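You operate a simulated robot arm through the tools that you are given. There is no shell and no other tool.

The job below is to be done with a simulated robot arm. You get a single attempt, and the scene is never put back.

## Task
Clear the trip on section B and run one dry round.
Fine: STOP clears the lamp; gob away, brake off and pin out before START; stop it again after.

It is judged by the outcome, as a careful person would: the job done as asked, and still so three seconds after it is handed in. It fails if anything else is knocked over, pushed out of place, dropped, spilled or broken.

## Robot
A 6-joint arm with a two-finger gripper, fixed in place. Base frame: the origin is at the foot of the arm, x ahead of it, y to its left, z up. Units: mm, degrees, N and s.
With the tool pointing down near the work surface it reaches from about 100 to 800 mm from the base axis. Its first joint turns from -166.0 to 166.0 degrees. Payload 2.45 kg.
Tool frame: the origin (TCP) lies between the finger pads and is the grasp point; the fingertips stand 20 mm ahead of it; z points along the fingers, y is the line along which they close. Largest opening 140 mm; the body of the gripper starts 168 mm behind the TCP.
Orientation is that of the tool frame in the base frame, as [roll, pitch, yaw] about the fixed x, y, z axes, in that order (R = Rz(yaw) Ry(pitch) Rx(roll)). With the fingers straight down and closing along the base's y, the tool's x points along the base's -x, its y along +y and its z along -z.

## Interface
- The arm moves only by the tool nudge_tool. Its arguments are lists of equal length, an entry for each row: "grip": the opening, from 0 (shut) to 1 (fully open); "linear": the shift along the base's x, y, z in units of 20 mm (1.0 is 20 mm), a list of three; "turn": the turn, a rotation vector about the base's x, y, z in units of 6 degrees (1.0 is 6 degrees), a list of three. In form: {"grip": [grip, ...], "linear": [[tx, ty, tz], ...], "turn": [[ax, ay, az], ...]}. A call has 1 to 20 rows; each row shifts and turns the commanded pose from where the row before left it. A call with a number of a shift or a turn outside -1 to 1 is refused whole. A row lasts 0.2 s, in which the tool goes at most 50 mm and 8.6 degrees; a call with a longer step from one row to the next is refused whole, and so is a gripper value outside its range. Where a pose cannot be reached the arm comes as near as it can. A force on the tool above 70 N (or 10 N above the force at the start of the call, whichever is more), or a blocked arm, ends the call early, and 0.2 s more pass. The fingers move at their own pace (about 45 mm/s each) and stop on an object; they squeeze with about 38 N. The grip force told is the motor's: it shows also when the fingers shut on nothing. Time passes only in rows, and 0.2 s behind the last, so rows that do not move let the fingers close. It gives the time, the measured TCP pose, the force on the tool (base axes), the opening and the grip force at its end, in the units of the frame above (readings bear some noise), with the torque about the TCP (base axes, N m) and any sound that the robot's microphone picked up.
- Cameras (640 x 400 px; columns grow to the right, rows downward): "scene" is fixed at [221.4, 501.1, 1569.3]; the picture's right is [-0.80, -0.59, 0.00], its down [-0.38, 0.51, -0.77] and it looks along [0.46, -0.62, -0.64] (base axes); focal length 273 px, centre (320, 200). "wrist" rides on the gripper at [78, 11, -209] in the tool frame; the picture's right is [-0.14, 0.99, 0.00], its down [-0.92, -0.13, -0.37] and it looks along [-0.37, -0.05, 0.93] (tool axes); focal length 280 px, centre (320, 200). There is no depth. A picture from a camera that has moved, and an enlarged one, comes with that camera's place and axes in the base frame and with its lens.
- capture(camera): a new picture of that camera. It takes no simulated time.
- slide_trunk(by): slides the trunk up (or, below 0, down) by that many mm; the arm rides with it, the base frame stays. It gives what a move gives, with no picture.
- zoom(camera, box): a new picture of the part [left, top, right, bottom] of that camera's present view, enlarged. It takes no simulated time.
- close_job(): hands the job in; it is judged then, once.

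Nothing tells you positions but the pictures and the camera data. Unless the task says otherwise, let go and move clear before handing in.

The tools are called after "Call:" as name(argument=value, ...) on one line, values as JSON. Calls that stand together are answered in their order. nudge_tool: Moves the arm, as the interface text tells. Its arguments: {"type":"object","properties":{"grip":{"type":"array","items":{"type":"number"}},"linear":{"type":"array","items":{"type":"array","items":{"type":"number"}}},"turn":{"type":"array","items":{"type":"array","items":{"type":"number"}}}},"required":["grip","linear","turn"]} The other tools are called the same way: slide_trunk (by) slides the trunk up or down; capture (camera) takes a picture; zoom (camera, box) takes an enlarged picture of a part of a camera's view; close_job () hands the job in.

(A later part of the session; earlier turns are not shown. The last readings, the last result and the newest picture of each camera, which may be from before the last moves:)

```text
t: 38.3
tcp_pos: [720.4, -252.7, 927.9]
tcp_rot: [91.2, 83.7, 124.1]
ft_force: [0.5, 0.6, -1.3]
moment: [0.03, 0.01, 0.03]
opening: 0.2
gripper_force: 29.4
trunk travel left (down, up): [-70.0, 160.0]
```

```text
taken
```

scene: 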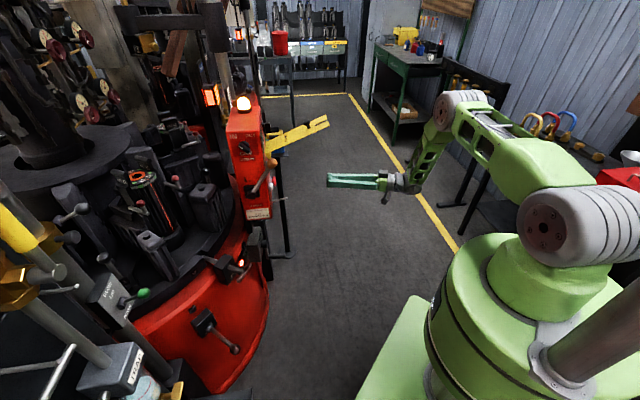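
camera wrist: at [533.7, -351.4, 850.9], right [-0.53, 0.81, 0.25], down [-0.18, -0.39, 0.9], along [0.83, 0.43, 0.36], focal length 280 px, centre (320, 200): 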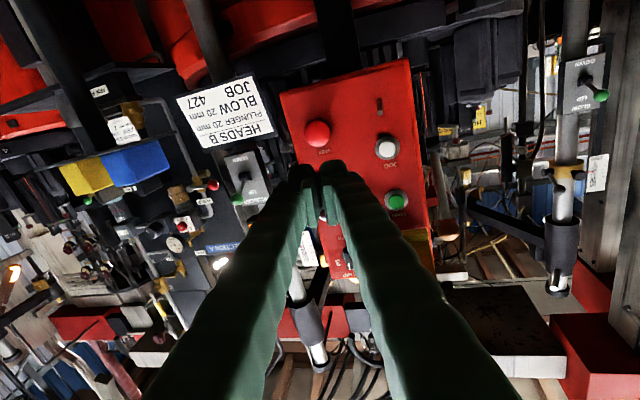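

The panel is now in clear view, with STOP (red) just beyond the fingertips; both estimates put its cap near (926, -125, 910). I'll move the closed fingertips to about 40 mm in front of it.

Call:
nudge_tool(grip=[0, 0, 0, 0, 0, 0, 0, 0, 0, 0, 0], linear=[[0.8, 0.445, -0.09], [0.8, 0.445, -0.09], [0.8, 0.445, -0.09], [0.8, 0.445, -0.09], [0.8, 0.445, -0.09], [0.8, 0.445, -0.09], [0.8, 0.445, -0.09], [0.8, 0.445, -0.09], [0.8, 0.445, -0.09], [0.8, 0.445, -0.09], [0, 0, 0]], turn=[[0, 0, 0], [0, 0, 0], [0, 0, 0], [0, 0, 0], [0, 0, 0], [0, 0, 0], [0, 0, 0], [0, 0, 0], [0, 0, 0], [0, 0, 0], [0, 0, 0]])

Call:
capture(camera="wrist")

Call:
zoom(camera="scene", box=[220, 130, 380, 230])

```text
t: 40.7
tcp_pos: [880.9, -165.1, 912.5]
tcp_rot: [91.1, 83.6, 124.1]
ft_force: [0.1, -0.5, -0.4]
moment: [0.02, 0.02, -0.02]
opening: 0.2
gripper_force: 30.0
trunk travel left (down, up): [-70.0, 160.0]
```

```text
taken
camera wrist: at [694.2, -262.8, 834.7], right [-0.53, 0.81, 0.25], down [-0.18, -0.39, 0.9], along [0.83, 0.43, 0.36], focal length 280 px, centre (320, 200)
```

wrist: 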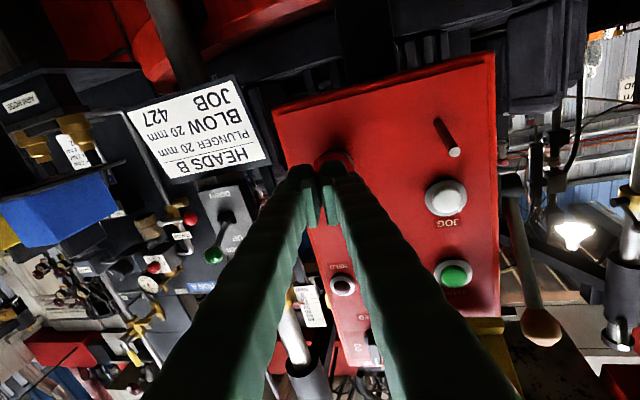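

```text
4.00 times, centred on (300, 180) of scene
camera zoom: at [221.4, 501.1, 1569.3], right [-0.8, -0.59, 0.0], down [-0.38, 0.51, -0.77], along [0.46, -0.62, -0.64], focal length 1093 px, centre (400, 280)
```

zoom: 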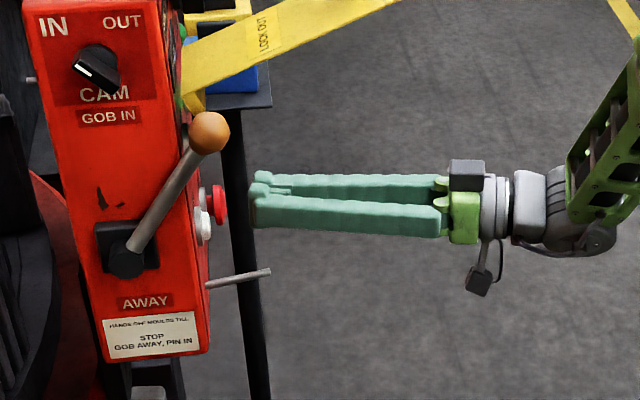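

Call:
nudge_tool(grip=[0, 0, 0, 0, 0, 0], linear=[[0.362, 0.345, 0], [0.362, 0.345, 0], [0.362, 0.345, 0], [0.145, 0.138, 0], [0.145, 0.138, 0], [0, 0, 0]], turn=[[0, 0, 0], [0, 0, 0], [0, 0, 0], [0, 0, 0], [0, 0, 0], [0, 0, 0]])

Call:
zoom(camera="scene", box=[240, 150, 320, 200])

```text
t: 42.1
tcp_pos: [905.3, -140.2, 912.1]
tcp_rot: [90.5, 83.5, 123.3]
ft_force: [-35.0, -19.4, 1.8]
moment: [0.05, -0.01, 0.4]
opening: 0.0
gripper_force: 29.2
trunk travel left (down, up): [-70.0, 160.0]
heard: click
```

```text
8.00 times, centred on (280, 175) of scene
camera zoom: at [221.4, 501.1, 1569.3], right [-0.8, -0.59, 0.0], down [-0.38, 0.51, -0.77], along [0.46, -0.62, -0.64], focal length 2187 px, centre (640, 400)
```

zoom: 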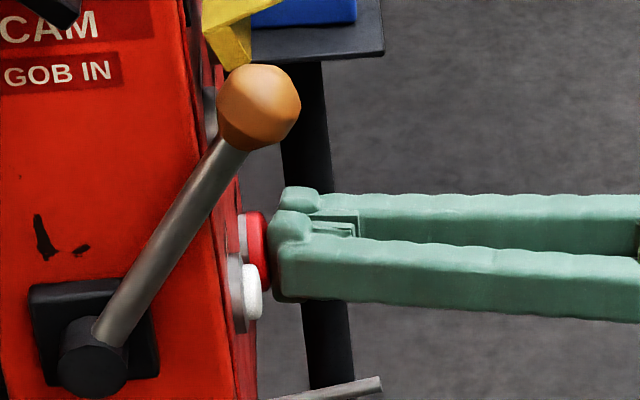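

Contact at about 40 N and a click was heard, so STOP was pressed. I'll back off along the normal and check the lamps.

Call:
nudge_tool(grip=[0, 0, 0, 0, 0, 0, 0, 0], linear=[[-0.362, -0.345, 0], [-0.362, -0.345, 0], [-0.362, -0.345, 0], [-0.724, -0.69, 0], [-0.724, -0.69, 0], [-0.724, -0.69, 0], [-0.724, -0.69, 0], [0, 0, 0]], turn=[[0, 0, 0], [0, 0, 0], [0, 0, 0], [0, 0, 0], [0, 0, 0], [0, 0, 0], [0, 0, 0], [0, 0, 0]])

Call:
capture(camera="wrist")

Call:
capture(camera="scene")

```text
t: 43.9
tcp_pos: [828.2, -214.3, 911.1]
tcp_rot: [91.0, 83.8, 124.0]
ft_force: [-0.4, 0.0, -1.1]
moment: [-0.01, 0.0, 0.01]
opening: 0.0
gripper_force: 29.0
trunk travel left (down, up): [-70.0, 160.0]
```

```text
taken
camera wrist: at [642.1, -313.2, 833.3], right [-0.53, 0.81, 0.25], down [-0.18, -0.39, 0.9], along [0.83, 0.43, 0.36], focal length 280 px, centre (320, 200)
```

wrist: 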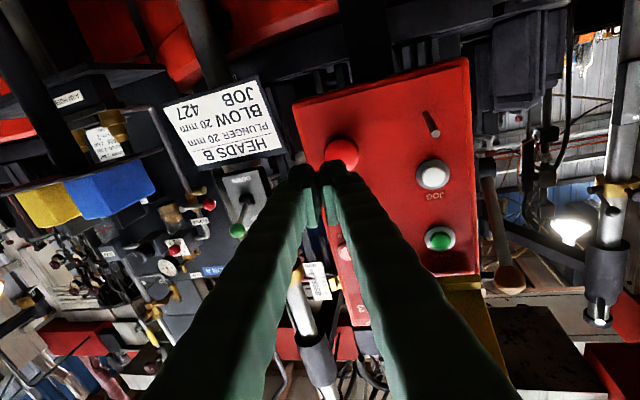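

```text
taken
```

scene: 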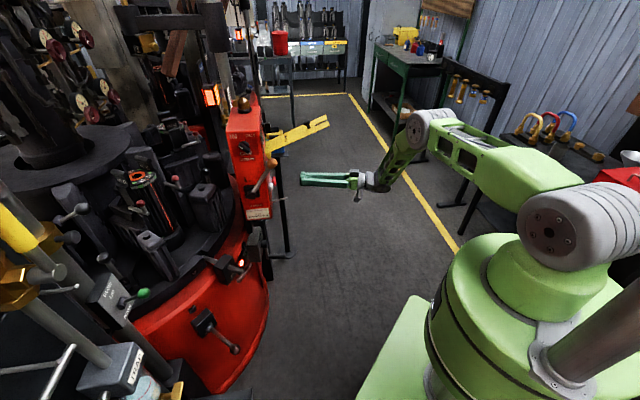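

The beacon is out, so STOP has cleared the trip. Next is the gob lever: I'll rise under the flap, square up to the panel, and open the fingers to about 50 mm in front of the ball at (791, -13, 1102).

Call:
nudge_tool(grip=[0.36, 0.36, 0.36, 0.36, 0.36, 0.36, 0.36, 0.36, 0.36, 0.36, 0.36], linear=[[-0.62, 0.59, 0.955], [-0.62, 0.59, 0.955], [-0.62, 0.59, 0.955], [-0.62, 0.59, 0.955], [-0.62, 0.59, 0.955], [-0.62, 0.59, 0.955], [-0.62, 0.59, 0.955], [-0.62, 0.59, 0.955], [-0.62, 0.59, 0.955], [-0.62, 0.59, 0.955], [0, 0, 0]], turn=[[-0.087, -0.056, 0.178], [-0.087, -0.056, 0.178], [-0.087, -0.056, 0.178], [-0.087, -0.056, 0.178], [-0.087, -0.056, 0.178], [-0.087, -0.056, 0.178], [-0.087, -0.056, 0.178], [-0.087, -0.056, 0.178], [-0.087, -0.056, 0.178], [-0.087, -0.056, 0.178], [0, 0, 0]])

Call:
capture(camera="wrist")

Call:
capture(camera="scene")

Call:
zoom(camera="scene", box=[220, 90, 380, 190])

```text
t: 46.3
tcp_pos: [704.7, -95.9, 1103.8]
tcp_rot: [167.1, 89.3, -149.3]
ft_force: [-0.2, 0.5, -0.1]
moment: [0.01, 0.01, 0.01]
opening: 50.2
gripper_force: 0.0
trunk travel left (down, up): [-70.0, 160.0]
```

```text
taken
camera wrist: at [544.8, -234.0, 1027.9], right [-0.68, 0.72, 0.14], down [-0.17, -0.34, 0.92], along [0.71, 0.61, 0.35], focal length 280 px, centre (320, 200)
```

wrist: 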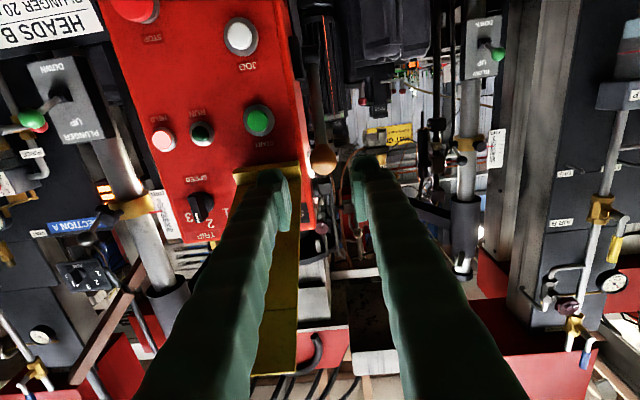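

```text
taken
```

scene: 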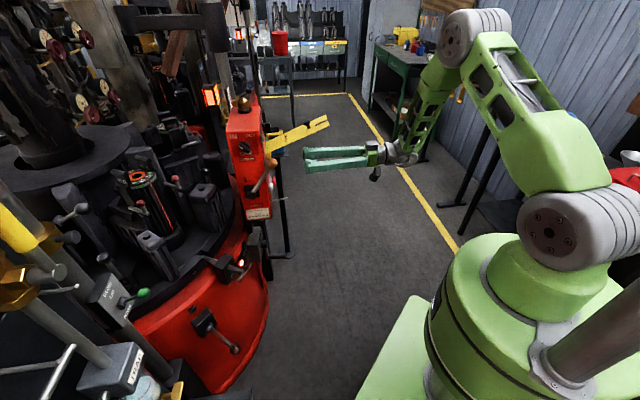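

```text
4.00 times, centred on (300, 140) of scene
camera zoom: at [221.4, 501.1, 1569.3], right [-0.8, -0.59, 0.0], down [-0.38, 0.51, -0.77], along [0.46, -0.62, -0.64], focal length 1093 px, centre (400, 440)
```

zoom: 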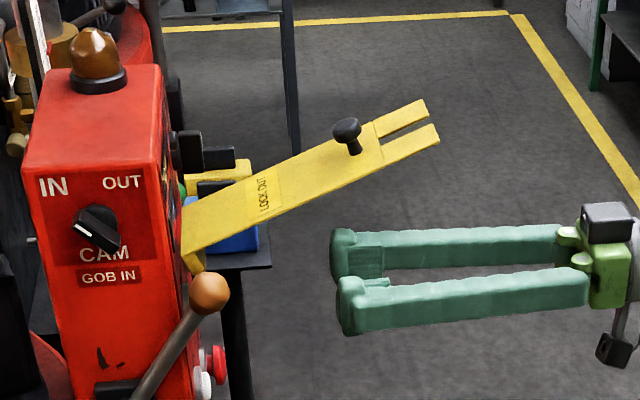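

Everything is lined up: the HELD lamp is lit, the ball sits between the fingertips and the flap is well above. I'll advance along the panel normal so the pads straddle the ball.

Call:
nudge_tool(grip=[0.36, 0.36, 0.36, 0.36, 0.36, 0.36, 0.36, 0.36, 0.36], linear=[[0.507, 0.487, 0], [0.507, 0.487, 0], [0.507, 0.487, 0], [0.507, 0.487, 0], [0.507, 0.487, 0], [0.507, 0.487, 0], [0.507, 0.487, 0], [0.507, 0.487, 0], [0, 0, 0]], turn=[[0, 0, 0], [0, 0, 0], [0, 0, 0], [0, 0, 0], [0, 0, 0], [0, 0, 0], [0, 0, 0], [0, 0, 0], [0, 0, 0]])

Call:
zoom(camera="wrist", box=[220, 100, 420, 225])

Call:
zoom(camera="scene", box=[220, 120, 340, 195])

```text
t: 48.3
tcp_pos: [787.2, -17.4, 1100.6]
tcp_rot: [167.0, 89.2, -149.3]
ft_force: [0.2, 0.1, 0.0]
moment: [-0.01, 0.0, 0.02]
opening: 50.4
gripper_force: 0.0
trunk travel left (down, up): [-70.0, 160.0]
```

```text
3.20 times, centred on (320, 162) of wrist
camera zoom: at [626.6, -155.7, 1024.8], right [-0.68, 0.72, 0.14], down [-0.17, -0.34, 0.92], along [0.71, 0.61, 0.35], focal length 897 px, centre (320, 320)
```

zoom: 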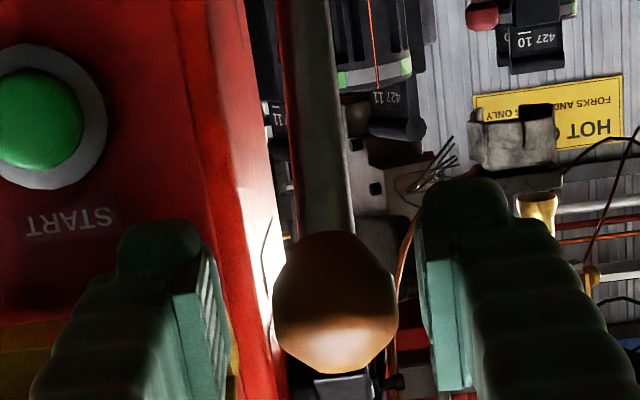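

```text
5.33 times, centred on (280, 158) of scene
camera zoom: at [221.4, 501.1, 1569.3], right [-0.8, -0.59, 0.0], down [-0.38, 0.51, -0.77], along [0.46, -0.62, -0.64], focal length 1458 px, centre (533, 427)
```

zoom: 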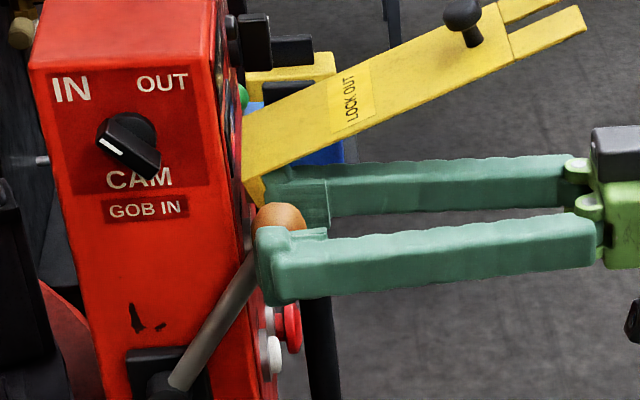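

Call:
nudge_tool(grip=[0, 0, 0, 0, 0, 0, 0], linear=[[0, 0, 0], [0, 0, 0], [0, 0, 0], [0, 0, 0], [-0.557, -0.531, -0.645], [-0.489, -0.466, -0.745], [0, 0, 0]], turn=[[0, 0, 0], [0, 0, 0], [0, 0, 0], [0, 0, 0], [0, 0, 0], [0, 0, 0], [0, 0, 0]])

Call:
zoom(camera="scene", box=[220, 120, 340, 195])

```text
t: 49.9
tcp_pos: [764.5, -35.9, 1073.9]
tcp_rot: [174.1, 89.3, -142.4]
ft_force: [1.0, 20.2, 4.8]
moment: [0.78, -0.95, 0.0]
opening: 29.8
gripper_force: 44.8
trunk travel left (down, up): [-70.0, 160.0]
```

```text
5.33 times, centred on (280, 158) of scene
camera zoom: at [221.4, 501.1, 1569.3], right [-0.8, -0.59, 0.0], down [-0.38, 0.51, -0.77], along [0.46, -0.62, -0.64], focal length 1458 px, centre (533, 427)
```

zoom: 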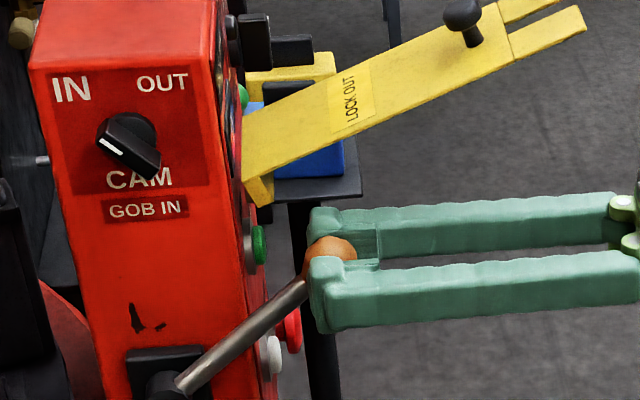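

Call:
nudge_tool(grip=[0, 0, 0, 0, 0, 0, 0], linear=[[-0.405, -0.386, -0.835], [-0.319, -0.304, -0.905], [-0.224, -0.214, -0.955], [-0.127, -0.121, -0.985], [-0.025, -0.024, -1], [0.076, 0.072, -1], [0, 0, 0]], turn=[[0, 0, 0], [0, 0, 0], [0, 0, 0], [0, 0, 0], [0, 0, 0], [0, 0, 0], [0, 0, 0]])

Call:
zoom(camera="scene", box=[220, 140, 340, 215])

```text
t: 51.5
tcp_pos: [743.9, -55.9, 959.2]
tcp_rot: [170.5, 89.2, -146.0]
ft_force: [2.7, 18.6, 3.6]
moment: [0.5, -0.81, -0.06]
opening: 28.2
gripper_force: 45.1
trunk travel left (down, up): [-70.0, 160.0]
```

```text
5.33 times, centred on (280, 178) of scene
camera zoom: at [221.4, 501.1, 1569.3], right [-0.8, -0.59, 0.0], down [-0.38, 0.51, -0.77], along [0.46, -0.62, -0.64], focal length 1458 px, centre (533, 320)
```

zoom: 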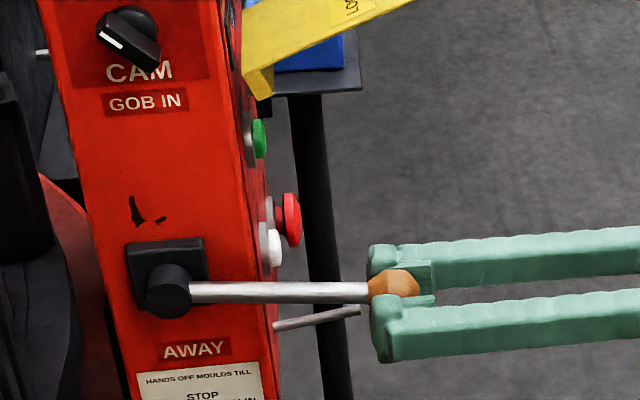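

Call:
nudge_tool(grip=[0, 0, 0, 0, 0, 0], linear=[[0.174, 0.166, -0.975], [0.275, 0.262, -0.93], [0.362, 0.345, -0.87], [0.449, 0.428, -0.795], [0.521, 0.497, -0.695], [0, 0, 0]], turn=[[0, 0, 0], [0, 0, 0], [0, 0, 0], [0, 0, 0], [0, 0, 0], [0, 0, 0]])

Call:
zoom(camera="scene", box=[220, 150, 340, 225])

```text
t: 52.9
tcp_pos: [780.4, -22.3, 875.2]
tcp_rot: [165.0, 89.2, -151.5]
ft_force: [0.2, -0.6, 0.1]
moment: [0.03, -0.06, -0.02]
opening: 0.0
gripper_force: 29.6
trunk travel left (down, up): [-70.0, 160.0]
```

```text
5.33 times, centred on (280, 188) of scene
camera zoom: at [221.4, 501.1, 1569.3], right [-0.8, -0.59, 0.0], down [-0.38, 0.51, -0.77], along [0.46, -0.62, -0.64], focal length 1458 px, centre (533, 267)
```

zoom: 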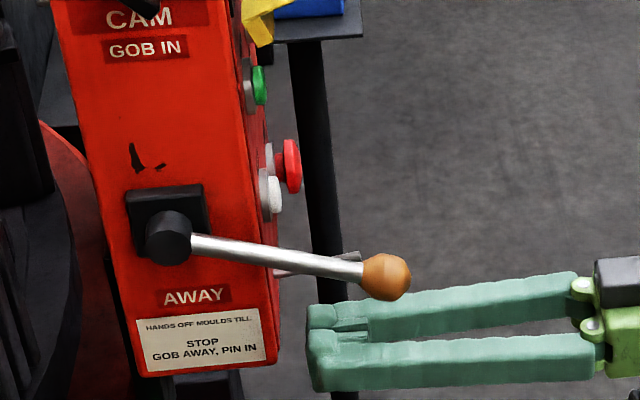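

The fingers slipped off the ball, leaving the lever about 22° below horizontal. I can't tell whether that is its AWAY stop, so I'll back out, come over the top and press the ball down gently with closed fingers.

Call:
nudge_tool(grip=[0, 0, 0, 0, 0, 0, 0, 0, 0, 0, 0, 0, 0, 0, 0, 0], linear=[[-0.724, -0.69, 0], [-0.724, -0.69, 0], [-0.724, -0.69, 0], [-0.724, -0.69, 0], [-0.724, -0.69, 0], [0, 0, 1], [0, 0, 1], [0, 0, 1], [0, 0, 1], [0, 0, 1], [0, 0, 1], [0.724, 0.69, 0], [0.724, 0.69, 0], [0.724, 0.69, 0], [0, 0, 0], [0, 0, 0]], turn=[[0, 0, 0], [0, 0, 0], [0, 0, 0], [0, 0, 0], [0, 0, 0], [0, 0, 0], [0, 0, 0], [0, 0, 0], [0, 0, 0], [0, 0, 0], [0, 0, 0], [0, 0, 0], [0, 0, 0], [0, 0, 0], [0, 0, 0], [0, 0, 0]])

Call:
zoom(camera="scene", box=[220, 150, 340, 225])

Call:
zoom(camera="wrist", box=[220, 60, 420, 200])

```text
t: 56.3
tcp_pos: [750.9, -51.9, 994.5]
tcp_rot: [166.1, 89.3, -150.3]
ft_force: [0.3, 0.1, -0.2]
moment: [0.01, -0.01, -0.02]
opening: 0.1
gripper_force: 29.5
trunk travel left (down, up): [-70.0, 160.0]
```

```text
5.33 times, centred on (280, 188) of scene
camera zoom: at [221.4, 501.1, 1569.3], right [-0.8, -0.59, 0.0], down [-0.38, 0.51, -0.77], along [0.46, -0.62, -0.64], focal length 1458 px, centre (533, 267)
```

zoom: 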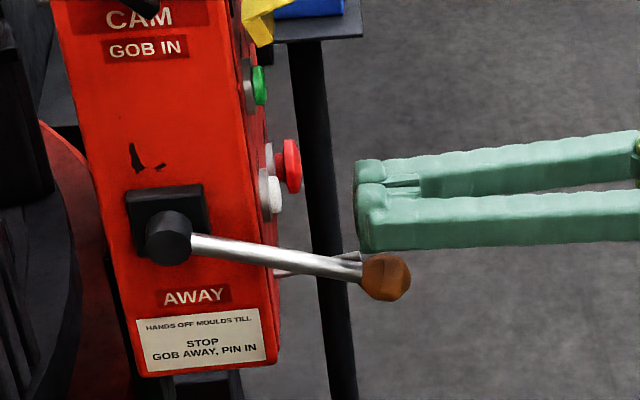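

```text
2.86 times, centred on (320, 130) of wrist
camera zoom: at [589.9, -189.8, 918.4], right [-0.68, 0.72, 0.14], down [-0.17, -0.34, 0.92], along [0.71, 0.61, 0.35], focal length 801 px, centre (320, 400)
```

zoom: 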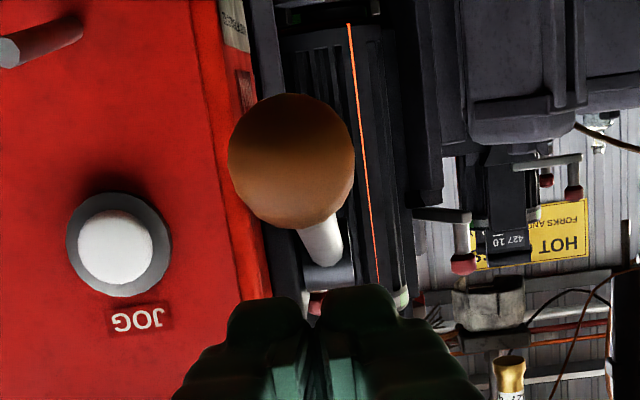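

Call:
nudge_tool(grip=[0, 0, 0, 0, 0, 0, 0, 0], linear=[[0, 0, -1], [0, 0, -0.5], [0, 0, -0.25], [0, 0, -0.25], [0, 0, -0.25], [0, 0, -0.25], [0, 0, -0.25], [0, 0, 0]], turn=[[0, 0, 0], [0, 0, 0], [0, 0, 0], [0, 0, 0], [0, 0, 0], [0, 0, 0], [0, 0, 0], [0, 0, 0]])

Call:
zoom(camera="scene", box=[220, 150, 340, 225])

```text
t: 57.4
tcp_pos: [752.5, -51.0, 967.1]
tcp_rot: [-33.2, 88.9, 10.8]
ft_force: [5.4, 12.5, 18.1]
moment: [0.45, 0.1, 0.22]
opening: 0.2
gripper_force: 29.2
trunk travel left (down, up): [-70.0, 160.0]
stopped in row 5: the force on the tool passed its limit at 74 N (the readings are from after the stop); the commanded pose is now the measured one
```

```text
5.33 times, centred on (280, 188) of scene
camera zoom: at [221.4, 501.1, 1569.3], right [-0.8, -0.59, 0.0], down [-0.38, 0.51, -0.77], along [0.46, -0.62, -0.64], focal length 1458 px, centre (533, 267)
```

zoom: 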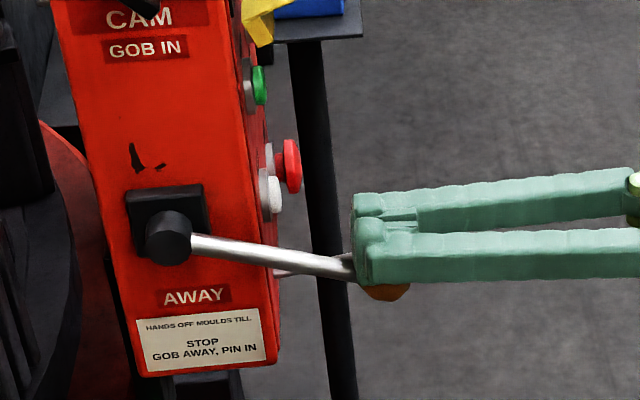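

The ball held firm at 74 N, so the lever is on its AWAY stop. I'll lift and back away, then check the LIVE/SAFE lamps, which should tell whether the pin is really in.

Call:
nudge_tool(grip=[0, 0, 0, 0, 0, 0, 0, 0, 0, 0], linear=[[0, 0, 0.7], [0, 0, 0.7], [-0.724, -0.69, 0], [-0.724, -0.69, 0], [-0.724, -0.69, 0], [-0.724, -0.69, 0], [-0.724, -0.69, 0], [-0.724, -0.69, 0], [-0.724, -0.69, 0], [0, 0, 0]], turn=[[0, 0, 0], [0, 0, 0], [0, 0, 0], [0, 0, 0], [0, 0, 0], [0, 0, 0], [0, 0, 0], [0, 0, 0], [0, 0, 0], [0, 0, 0]])

Call:
zoom(camera="scene", box=[195, 240, 275, 290])

Call:
zoom(camera="scene", box=[170, 170, 330, 270])

Call:
capture(camera="wrist")

```text
t: 59.6
tcp_pos: [652.7, -149.6, 991.6]
tcp_rot: [-31.7, 89.3, 12.3]
ft_force: [0.1, -0.5, 0.0]
moment: [-0.01, -0.01, -0.02]
opening: 0.2
gripper_force: 29.7
trunk travel left (down, up): [-70.0, 160.0]
```

```text
8.00 times, centred on (235, 265) of scene
camera zoom: at [221.4, 501.1, 1569.3], right [-0.8, -0.59, 0.0], down [-0.38, 0.51, -0.77], along [0.46, -0.62, -0.64], focal length 2187 px, centre (1000, -320)
```

zoom: 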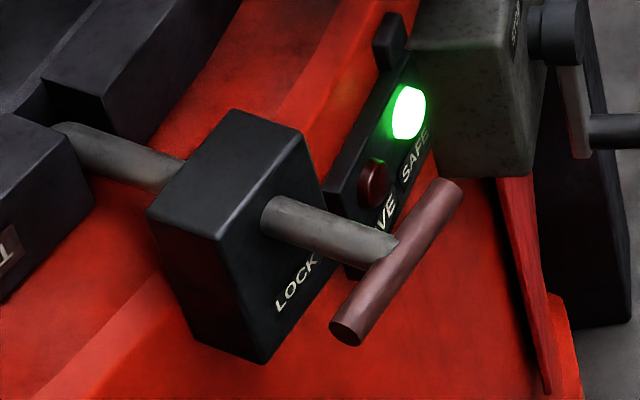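

```text
4.00 times, centred on (250, 220) of scene
camera zoom: at [221.4, 501.1, 1569.3], right [-0.8, -0.59, 0.0], down [-0.38, 0.51, -0.77], along [0.46, -0.62, -0.64], focal length 1093 px, centre (600, 120)
```

zoom: 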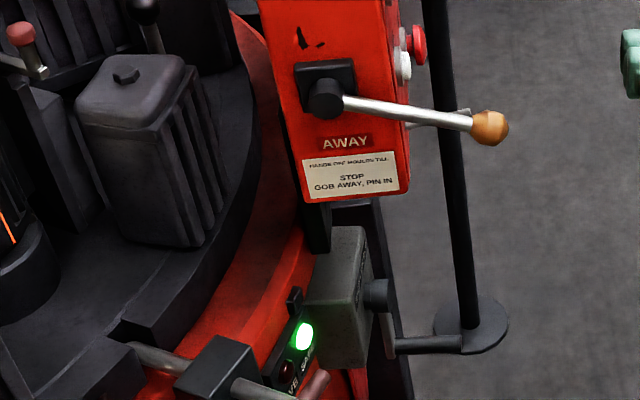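

```text
taken
camera wrist: at [494.1, -286.4, 910.5], right [-0.69, 0.71, 0.13], down [-0.19, -0.35, 0.92], along [0.7, 0.61, 0.38], focal length 280 px, centre (320, 200)
```

wrist: 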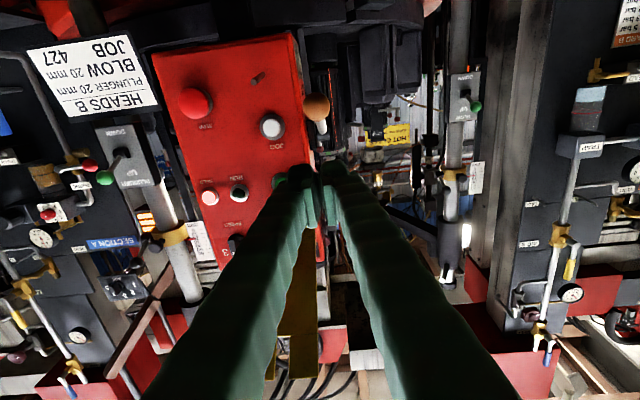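

SAFE is lit, which confirms stopped, gob away and pin in. Next is the brake: I'll pitch the closed fingers down and travel left in front of the machine toward the brake lever.

Call:
nudge_tool(grip=[0, 0, 0, 0, 0, 0, 0, 0, 0, 0, 0, 0, 0, 0, 0, 0, 0, 0], linear=[[-0.6, 0.8, 0], [-0.6, 0.8, 0], [-0.6, 0.8, 0], [0, 1, 0], [0, 1, 0], [0, 1, 0], [0, 1, 0], [0, 1, 0], [0, 1, -0.5], [0, 1, -0.5], [0, 1, -0.5], [0, 1, -0.5], [0, 1, -0.5], [0, 1, -0.5], [0, 1, -0.5], [0, 1, -0.5], [0, 1, -0.5], [0, 0, 0]], turn=[[-0.69, 0.724, 0], [-0.69, 0.724, 0], [-0.69, 0.724, 0], [-0.69, 0.724, 0], [-0.69, 0.724, 0], [-0.69, 0.724, 0], [-0.69, 0.724, 0], [-0.345, 0.362, 0], [0, 0, 0], [0, 0, 0], [0, 0, 0], [0, 0, 0], [0, 0, 0], [0, 0, 0], [0, 0, 0], [0, 0, 0], [0, 0, 0], [0, 0, 0]])

Call:
capture(camera="wrist")

Call:
capture(camera="scene")

```text
t: 63.4
tcp_pos: [642.1, 177.0, 923.2]
tcp_rot: [179.5, 45.4, -136.2]
ft_force: [-0.3, -0.3, -0.3]
moment: [-0.04, 0.01, 0.02]
opening: 0.0
gripper_force: 29.1
out of reach, approached as far as the arm can: row 14, 15, 16, 17
trunk travel left (down, up): [-70.0, 160.0]
```

```text
taken
camera wrist: at [487.3, 42.0, 1013.7], right [-0.62, 0.78, 0.1], down [0.37, 0.17, 0.91], along [0.69, 0.6, -0.39], focal length 280 px, centre (320, 200)
```

wrist: 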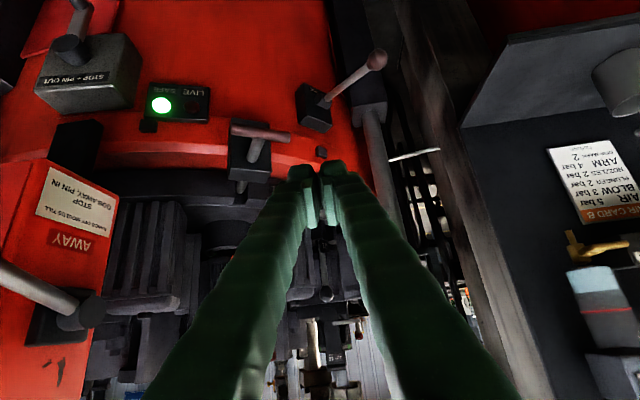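

```text
taken
```

scene: 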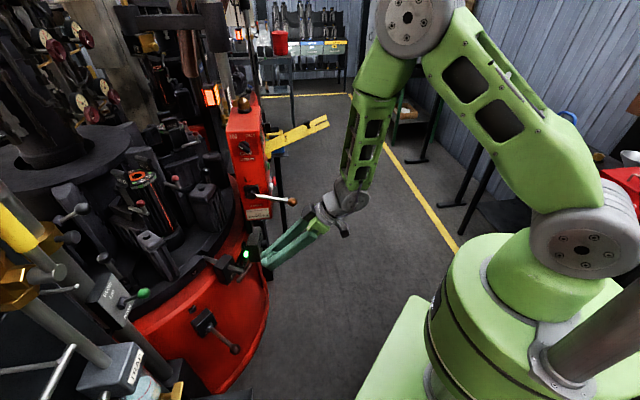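

Call:
zoom(camera="wrist", box=[280, 30, 400, 170])

Call:
zoom(camera="wrist", box=[200, 80, 340, 220])

```text
2.86 times, centred on (340, 100) of wrist
camera zoom: at [487.3, 42.0, 1013.7], right [-0.62, 0.78, 0.1], down [0.37, 0.17, 0.91], along [0.69, 0.6, -0.39], focal length 801 px, centre (263, 486)
```

zoom: 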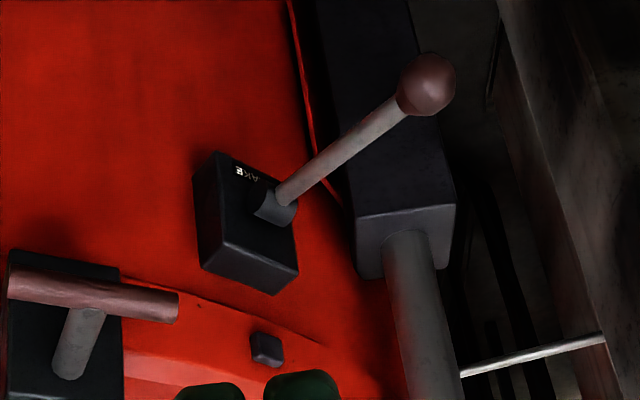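

```text
2.86 times, centred on (270, 150) of wrist
camera zoom: at [487.3, 42.0, 1013.7], right [-0.62, 0.78, 0.1], down [0.37, 0.17, 0.91], along [0.69, 0.6, -0.39], focal length 801 px, centre (463, 343)
```

zoom: 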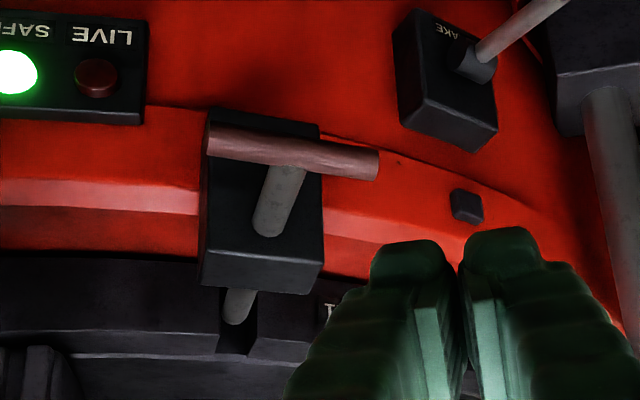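

Brake ball refined to (666, 361, 624) with its pivot at (805, 363, 604). I'll bring the closed fingers to just above the ball.

Call:
nudge_tool(grip=[0, 0, 0, 0, 0, 0, 0, 0, 0, 0, 0, 0, 0, 0], linear=[[0.17, 0.76, -0.96], [0.17, 0.76, -0.96], [0.17, 0.76, -0.96], [0.17, 0.76, -0.96], [0.17, 0.76, -0.96], [0.17, 0.76, -0.96], [0.17, 0.76, -0.96], [0.17, 0.76, -0.96], [0.17, 0.76, -0.96], [0.17, 0.76, -0.96], [0.17, 0.76, -0.96], [0.17, 0.76, -0.96], [0.17, 0.76, -0.96], [0, 0, 0]], turn=[[0, 0, -0.128], [0, 0, -0.128], [0, 0, -0.128], [0, 0, -0.128], [0, 0, -0.128], [0, 0, -0.128], [0, 0, -0.128], [0, 0, -0.128], [0, 0, -0.128], [0, 0, -0.128], [0, 0, -0.128], [0, 0, -0.128], [0, 0, -0.128], [0, 0, 0]])

Call:
capture(camera="wrist")

Call:
capture(camera="scene")

```text
t: 66.4
tcp_pos: [778.6, 371.9, 714.6]
tcp_rot: [179.4, 45.5, -145.7]
ft_force: [0.0, -1.0, 0.7]
moment: [0.01, 0.0, 0.03]
opening: 0.0
gripper_force: 29.7
out of reach, approached as far as the arm can: row 1, 2, 3, 4, 5, 6, 7, 8, 9, 10, 11, 12, 13
trunk travel left (down, up): [-70.0, 160.0]
```

```text
taken
camera wrist: at [604.4, 262.4, 804.2], right [-0.49, 0.87, 0.11], down [0.39, 0.11, 0.91], along [0.78, 0.48, -0.39], focal length 280 px, centre (320, 200)
```

wrist: 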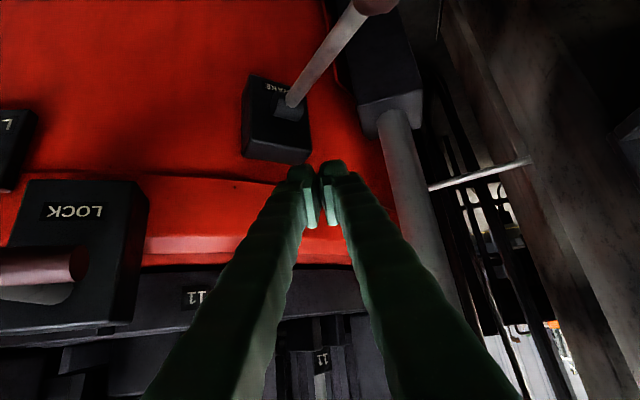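

```text
taken
```

scene: 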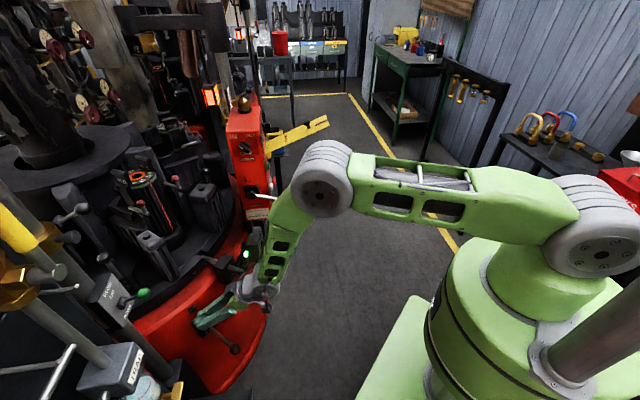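

The arm drifted outward instead of reaching the commanded spot (nothing was touched). I'll rise and pitch the tool closer to straight down to see if that frees the motion.

Call:
nudge_tool(grip=[0, 0, 0, 0, 0, 0, 0], linear=[[-0.5, 0, 1], [-0.5, 0, 1], [-0.5, 0, 0.5], [-0.5, 0, 0], [-0.5, 0, 0], [-0.5, 0, 0], [0, 0, 0]], turn=[[-0.565, 0.825, 0], [-0.565, 0.825, 0], [-0.565, 0.825, 0], [-0.565, 0.825, 0], [-0.565, 0.825, 0], [0, 0, 0], [0, 0, 0]])

Call:
capture(camera="scene")

```text
t: 68.0
tcp_pos: [736.1, 391.3, 765.1]
tcp_rot: [177.1, 29.8, -145.7]
ft_force: [-0.3, 0.3, 0.3]
moment: [-0.05, -0.03, 0.01]
opening: 0.0
gripper_force: 29.5
out of reach, approached as far as the arm can: row 3, 4, 5
trunk travel left (down, up): [-70.0, 160.0]
```

```text
taken
```

scene: 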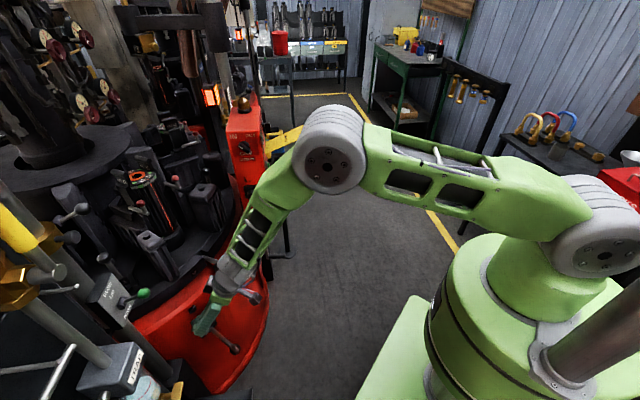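

The tool axis has come into line with the forearm, which looks like the awkward (singular) case. The level-tool poses worked well earlier, so I'll back off while pitching the tool up to horizontal.

Call:
nudge_tool(grip=[0, 0, 0, 0, 0, 0, 0, 0, 0, 0, 0], linear=[[-0.6, -0.3, 0], [-0.6, -0.3, 0], [-0.6, -0.3, -0.2], [-0.6, -0.3, -0.2], [-0.6, -0.3, -0.2], [-0.6, -0.3, -0.2], [-0.6, -0.3, -0.2], [-0.6, -0.3, -0.2], [-0.6, -0.3, -0.2], [-0.6, -0.3, -0.2], [0, 0, 0]], turn=[[0.565, -0.825, 0], [0.565, -0.825, 0], [0.565, -0.825, 0], [0.565, -0.825, 0], [0.565, -0.825, 0], [0.565, -0.825, 0], [0.565, -0.825, 0], [0.565, -0.825, 0], [0.565, -0.825, 0], [0.565, -0.825, 0], [0, 0, 0]])

Call:
capture(camera="scene")

Call:
capture(camera="wrist")

```text
t: 70.4
tcp_pos: [693.1, 394.4, 727.5]
tcp_rot: [115.8, 81.0, 157.3]
ft_force: [-0.3, 0.4, -0.3]
moment: [0.0, 0.01, -0.02]
opening: 0.0
gripper_force: 29.6
out of reach, approached as far as the arm can: row 1, 4, 5, 6, 7, 8, 9, 10
trunk travel left (down, up): [-70.0, 160.0]
```

```text
taken
```

scene: 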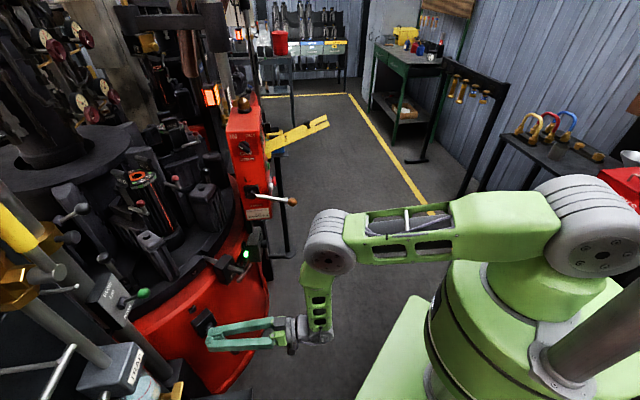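

```text
taken
camera wrist: at [517.6, 268.2, 665.1], right [-0.62, 0.73, 0.28], down [-0.06, -0.4, 0.92], along [0.78, 0.56, 0.29], focal length 280 px, centre (320, 200)
```

wrist: 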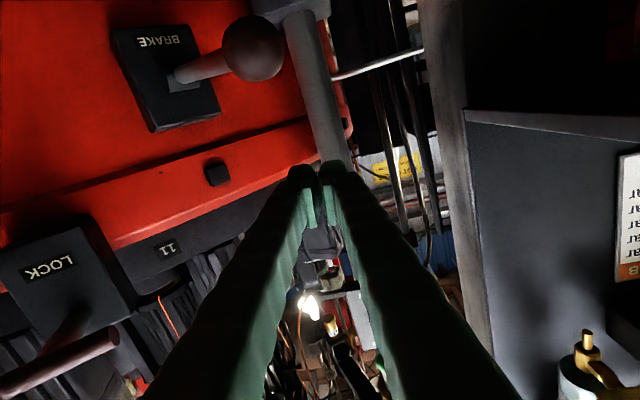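

Now the closed fingers are level and directly above the brake ball (about 100 mm higher). I'll come down in stages toward it.

Call:
nudge_tool(grip=[0, 0, 0, 0, 0], linear=[[-0.4, -0.35, -0.8], [-0.4, -0.35, -0.8], [-0.4, -0.35, -0.8], [0, 0, 0], [0, 0, 0]], turn=[[0, 0, 0], [0, 0, 0], [0, 0, 0], [0, 0, 0], [0, 0, 0]])

Call:
zoom(camera="scene", box=[160, 280, 320, 380])

Call:
capture(camera="wrist")

```text
t: 71.6
tcp_pos: [690.9, 384.7, 670.9]
tcp_rot: [118.4, 81.7, 159.8]
ft_force: [0.1, 0.4, -0.5]
moment: [0.0, -0.04, -0.05]
opening: 0.2
gripper_force: 29.6
out of reach, approached as far as the arm can: row 1, 2, 3
trunk travel left (down, up): [-70.0, 160.0]
```

```text
4.00 times, centred on (240, 330) of scene
camera zoom: at [221.4, 501.1, 1569.3], right [-0.8, -0.59, 0.0], down [-0.38, 0.51, -0.77], along [0.46, -0.62, -0.64], focal length 1093 px, centre (640, -320)
```

zoom: 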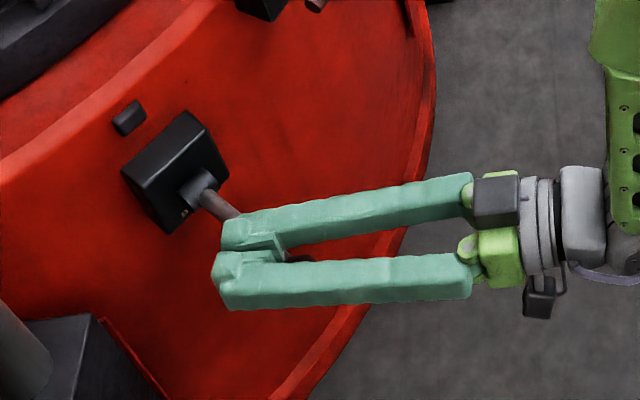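

```text
taken
camera wrist: at [516.4, 258.2, 608.4], right [-0.63, 0.73, 0.26], down [-0.07, -0.39, 0.92], along [0.78, 0.56, 0.29], focal length 280 px, centre (320, 200)
```

wrist: 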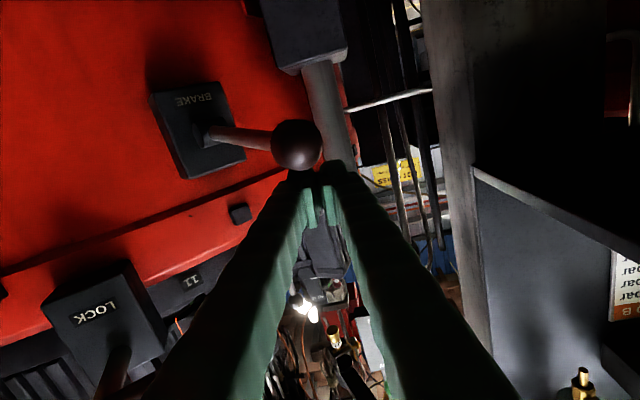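

Call:
nudge_tool(grip=[0, 0, 0, 0, 0, 0, 0], linear=[[0, 0, -0.25], [0, 0, -0.25], [0, 0, -0.25], [0, 0, -0.25], [0, 0, -0.25], [0, 0, -0.25], [0, 0, 0]], turn=[[0, 0, 0], [0, 0, 0], [0, 0, 0], [0, 0, 0], [0, 0, 0], [0, 0, 0], [0, 0, 0]])

Call:
zoom(camera="scene", box=[160, 280, 320, 380])

Call:
capture(camera="wrist")

```text
t: 73.2
tcp_pos: [697.7, 385.9, 648.4]
tcp_rot: [116.7, 83.0, 157.7]
ft_force: [22.5, -10.7, 38.5]
moment: [-1.36, 0.48, 0.91]
opening: 0.1
gripper_force: 29.6
out of reach, approached as far as the arm can: row 1
trunk travel left (down, up): [-70.0, 160.0]
```

```text
4.00 times, centred on (240, 330) of scene
camera zoom: at [221.4, 501.1, 1569.3], right [-0.8, -0.59, 0.0], down [-0.38, 0.51, -0.77], along [0.46, -0.62, -0.64], focal length 1093 px, centre (640, -320)
```

zoom: 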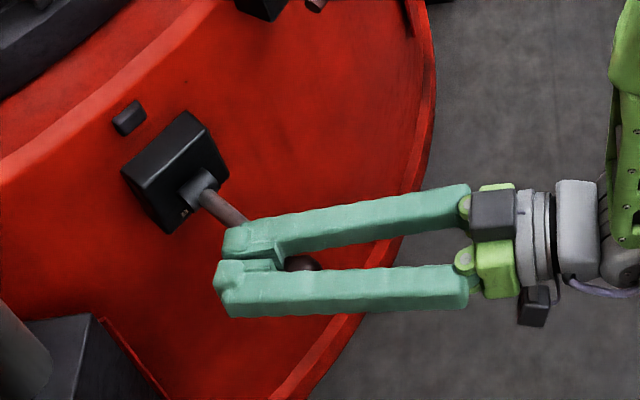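

```text
taken
camera wrist: at [523.9, 259.4, 581.5], right [-0.63, 0.74, 0.25], down [-0.09, -0.38, 0.92], along [0.77, 0.56, 0.31], focal length 280 px, centre (320, 200)
```

wrist: 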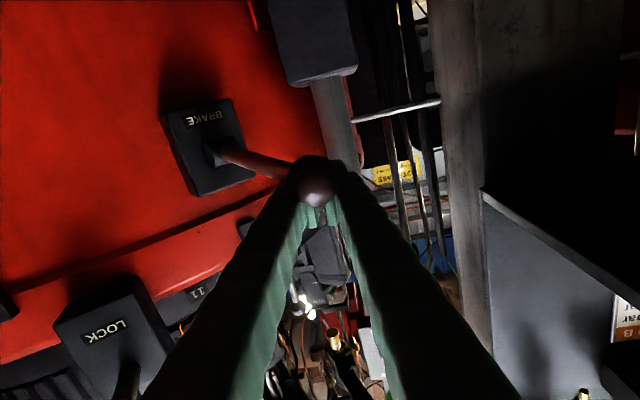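

Pressing down met solid resistance with no lever motion, so the brake lever is already at its lower stop and must go up to release. I'll lift clear, then turn and pitch the tool to line up better with the lever for a grip on the ball.

Call:
nudge_tool(grip=[0, 0, 0, 0, 0.3, 0.4, 0.4, 0.4, 0.4], linear=[[0, 0, 1], [0, 0, 1], [0, 0, 1], [0, 0, 1], [-0.8, -0.3, 0], [-0.8, -0.3, 0], [-0.8, -0.3, 0], [-0.8, -0.3, 0], [0, 0, 0]], turn=[[0, 0, 0], [0, 0, 0], [-0.664, 0.744, 0], [-0.664, 0.744, 0], [-0.6, 0.7, -0.8], [0, 0, -0.8], [0, 0, -0.8], [0, 0, -0.8], [0, 0, 0]])

Call:
capture(camera="wrist")

Call:
capture(camera="scene")

```text
t: 75.2
tcp_pos: [710.2, 328.4, 709.0]
tcp_rot: [158.9, 66.9, -165.8]
ft_force: [0.6, 0.1, 0.1]
moment: [-0.03, -0.04, 0.01]
opening: 56.0
gripper_force: 0.0
out of reach, approached as far as the arm can: row 2, 3, 4, 5, 6, 7, 8
trunk travel left (down, up): [-70.0, 160.0]
```

```text
taken
camera wrist: at [518.1, 211.9, 716.0], right [-0.49, 0.83, 0.27], down [0.15, -0.22, 0.96], along [0.86, 0.51, -0.01], focal length 280 px, centre (320, 200)
```

wrist: 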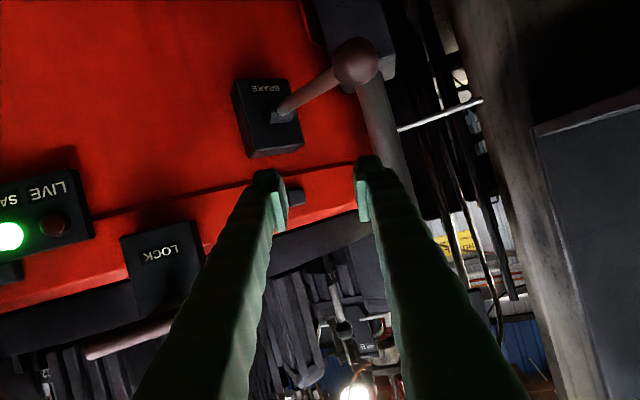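

```text
taken
```

scene: 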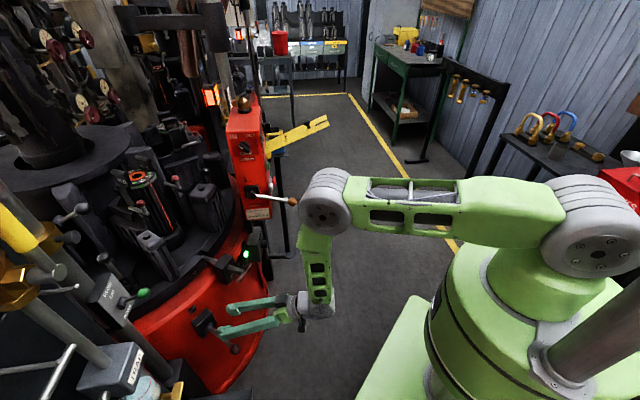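

Call:
nudge_tool(grip=[0.4, 0.4, 0.4, 0.4, 0.4, 0.4], linear=[[0, 0, 0.3], [0, 0, 0], [0, 0, 0], [-0.8, 0, 0], [-0.8, 0, 0], [0, 0, 0]], turn=[[0.744, 0.56, -0.366], [0.744, 0.56, -0.366], [0.744, 0.56, -0.366], [0, 0, 0], [0, 0, 0], [0, 0, 0]])

```text
t: 76.6
tcp_pos: [677.9, 325.0, 717.8]
tcp_rot: [130.9, 56.0, 163.5]
ft_force: [0.5, 0.5, 0.4]
moment: [-0.03, -0.01, 0.01]
opening: 56.3
gripper_force: 0.0
out of reach, approached as far as the arm can: row 5
trunk travel left (down, up): [-70.0, 160.0]
```

Rolling the tool frees it, so the flange roll was the limit. I'll roll on until the fingers close vertically, which also suits caging the brake ball from above and below.

Call:
nudge_tool(grip=[0.4, 0.4, 0.4, 0.4, 0.4, 0.4, 0.4, 0.4, 0.4, 0.4, 0.4], linear=[[-0.5, 0, 0.2], [-0.5, 0, 0.2], [-0.5, 0, 0.2], [-0.5, 0, 0.2], [-0.5, 0, 0.2], [-0.5, 0, 0], [-0.5, 0, 0], [-0.5, 0, 0], [0, 0, 0], [0, 0, 0], [0, 0, 0]], turn=[[0.735, 0.571, -0.366], [0.735, 0.571, -0.366], [0.735, 0.571, -0.366], [0.735, 0.571, -0.366], [0.735, 0.571, -0.366], [0.735, 0.571, -0.366], [0.735, 0.571, -0.366], [0.735, 0.571, -0.366], [0.735, 0.571, -0.366], [0.735, 0.571, -0.366], [0, 0, 0]])

Call:
capture(camera="wrist")

Call:
capture(camera="scene")

```text
t: 79.0
tcp_pos: [610.8, 294.9, 737.9]
tcp_rot: [112.2, 2.6, 128.8]
ft_force: [0.7, -0.4, -1.0]
moment: [0.0, 0.0, 0.0]
opening: 56.3
gripper_force: 0.1
out of reach, approached as far as the arm can: row 1, 2, 3, 4, 5, 6, 8
trunk travel left (down, up): [-70.0, 160.0]
```

```text
taken
camera wrist: at [411.0, 239.3, 821.7], right [0.35, 0.16, 0.92], down [0.27, -0.96, 0.06], along [0.9, 0.23, -0.38], focal length 280 px, centre (320, 200)
```

wrist: 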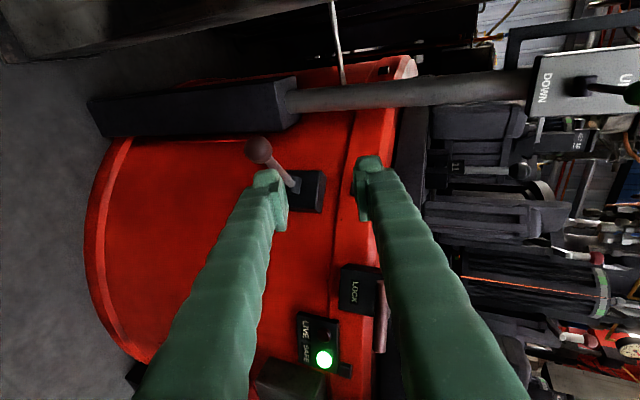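

```text
taken
```

scene: 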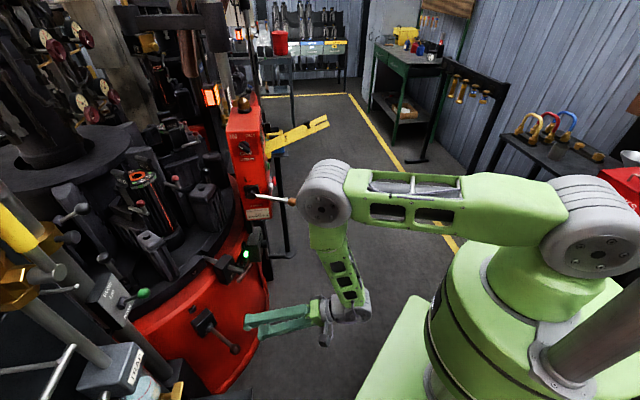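

The arm now moves freely with the fingers closing vertically. I'll move to a pre-position in line with the brake ball along the tool axis.

Call:
nudge_tool(grip=[0.4, 0.4, 0.4, 0.4, 0.4, 0.4], linear=[[-0.11, 0.15, -0.8], [-0.11, 0.15, -0.8], [-0.11, 0.15, -0.8], [-0.11, 0.15, -0.8], [-0.11, 0.15, -0.8], [0, 0, 0]], turn=[[0, 0, 0], [0, 0, 0], [0, 0, 0], [0, 0, 0], [0, 0, 0], [0, 0, 0]])

Call:
capture(camera="wrist")

Call:
zoom(camera="scene", box=[160, 280, 320, 380])

```text
t: 80.4
tcp_pos: [606.3, 297.2, 657.4]
tcp_rot: [112.2, 2.6, 129.2]
ft_force: [0.5, -0.1, -0.2]
moment: [0.02, -0.02, 0.0]
opening: 56.0
gripper_force: 0.1
out of reach, approached as far as the arm can: row 2, 3, 4, 5
trunk travel left (down, up): [-70.0, 160.0]
```

```text
taken
camera wrist: at [406.6, 239.6, 741.4], right [0.35, 0.16, 0.92], down [0.28, -0.96, 0.06], along [0.89, 0.23, -0.38], focal length 280 px, centre (320, 200)
```

wrist: 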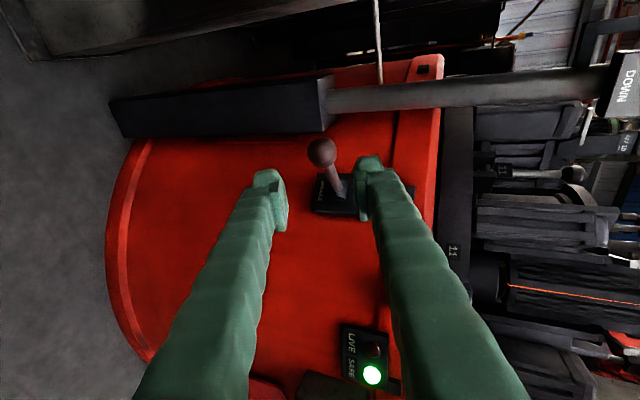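

```text
4.00 times, centred on (240, 330) of scene
camera zoom: at [221.4, 501.1, 1569.3], right [-0.8, -0.59, 0.0], down [-0.38, 0.51, -0.77], along [0.46, -0.62, -0.64], focal length 1093 px, centre (640, -320)
```

zoom: 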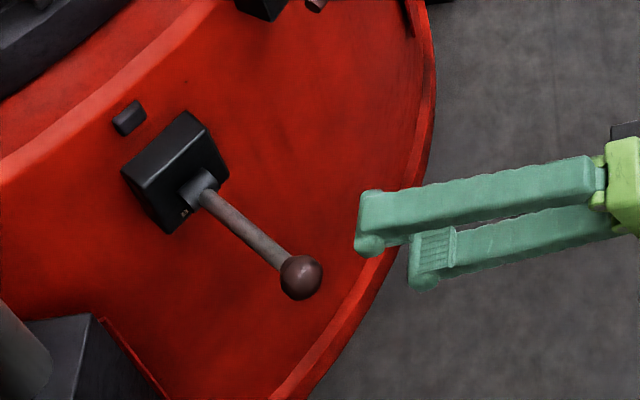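

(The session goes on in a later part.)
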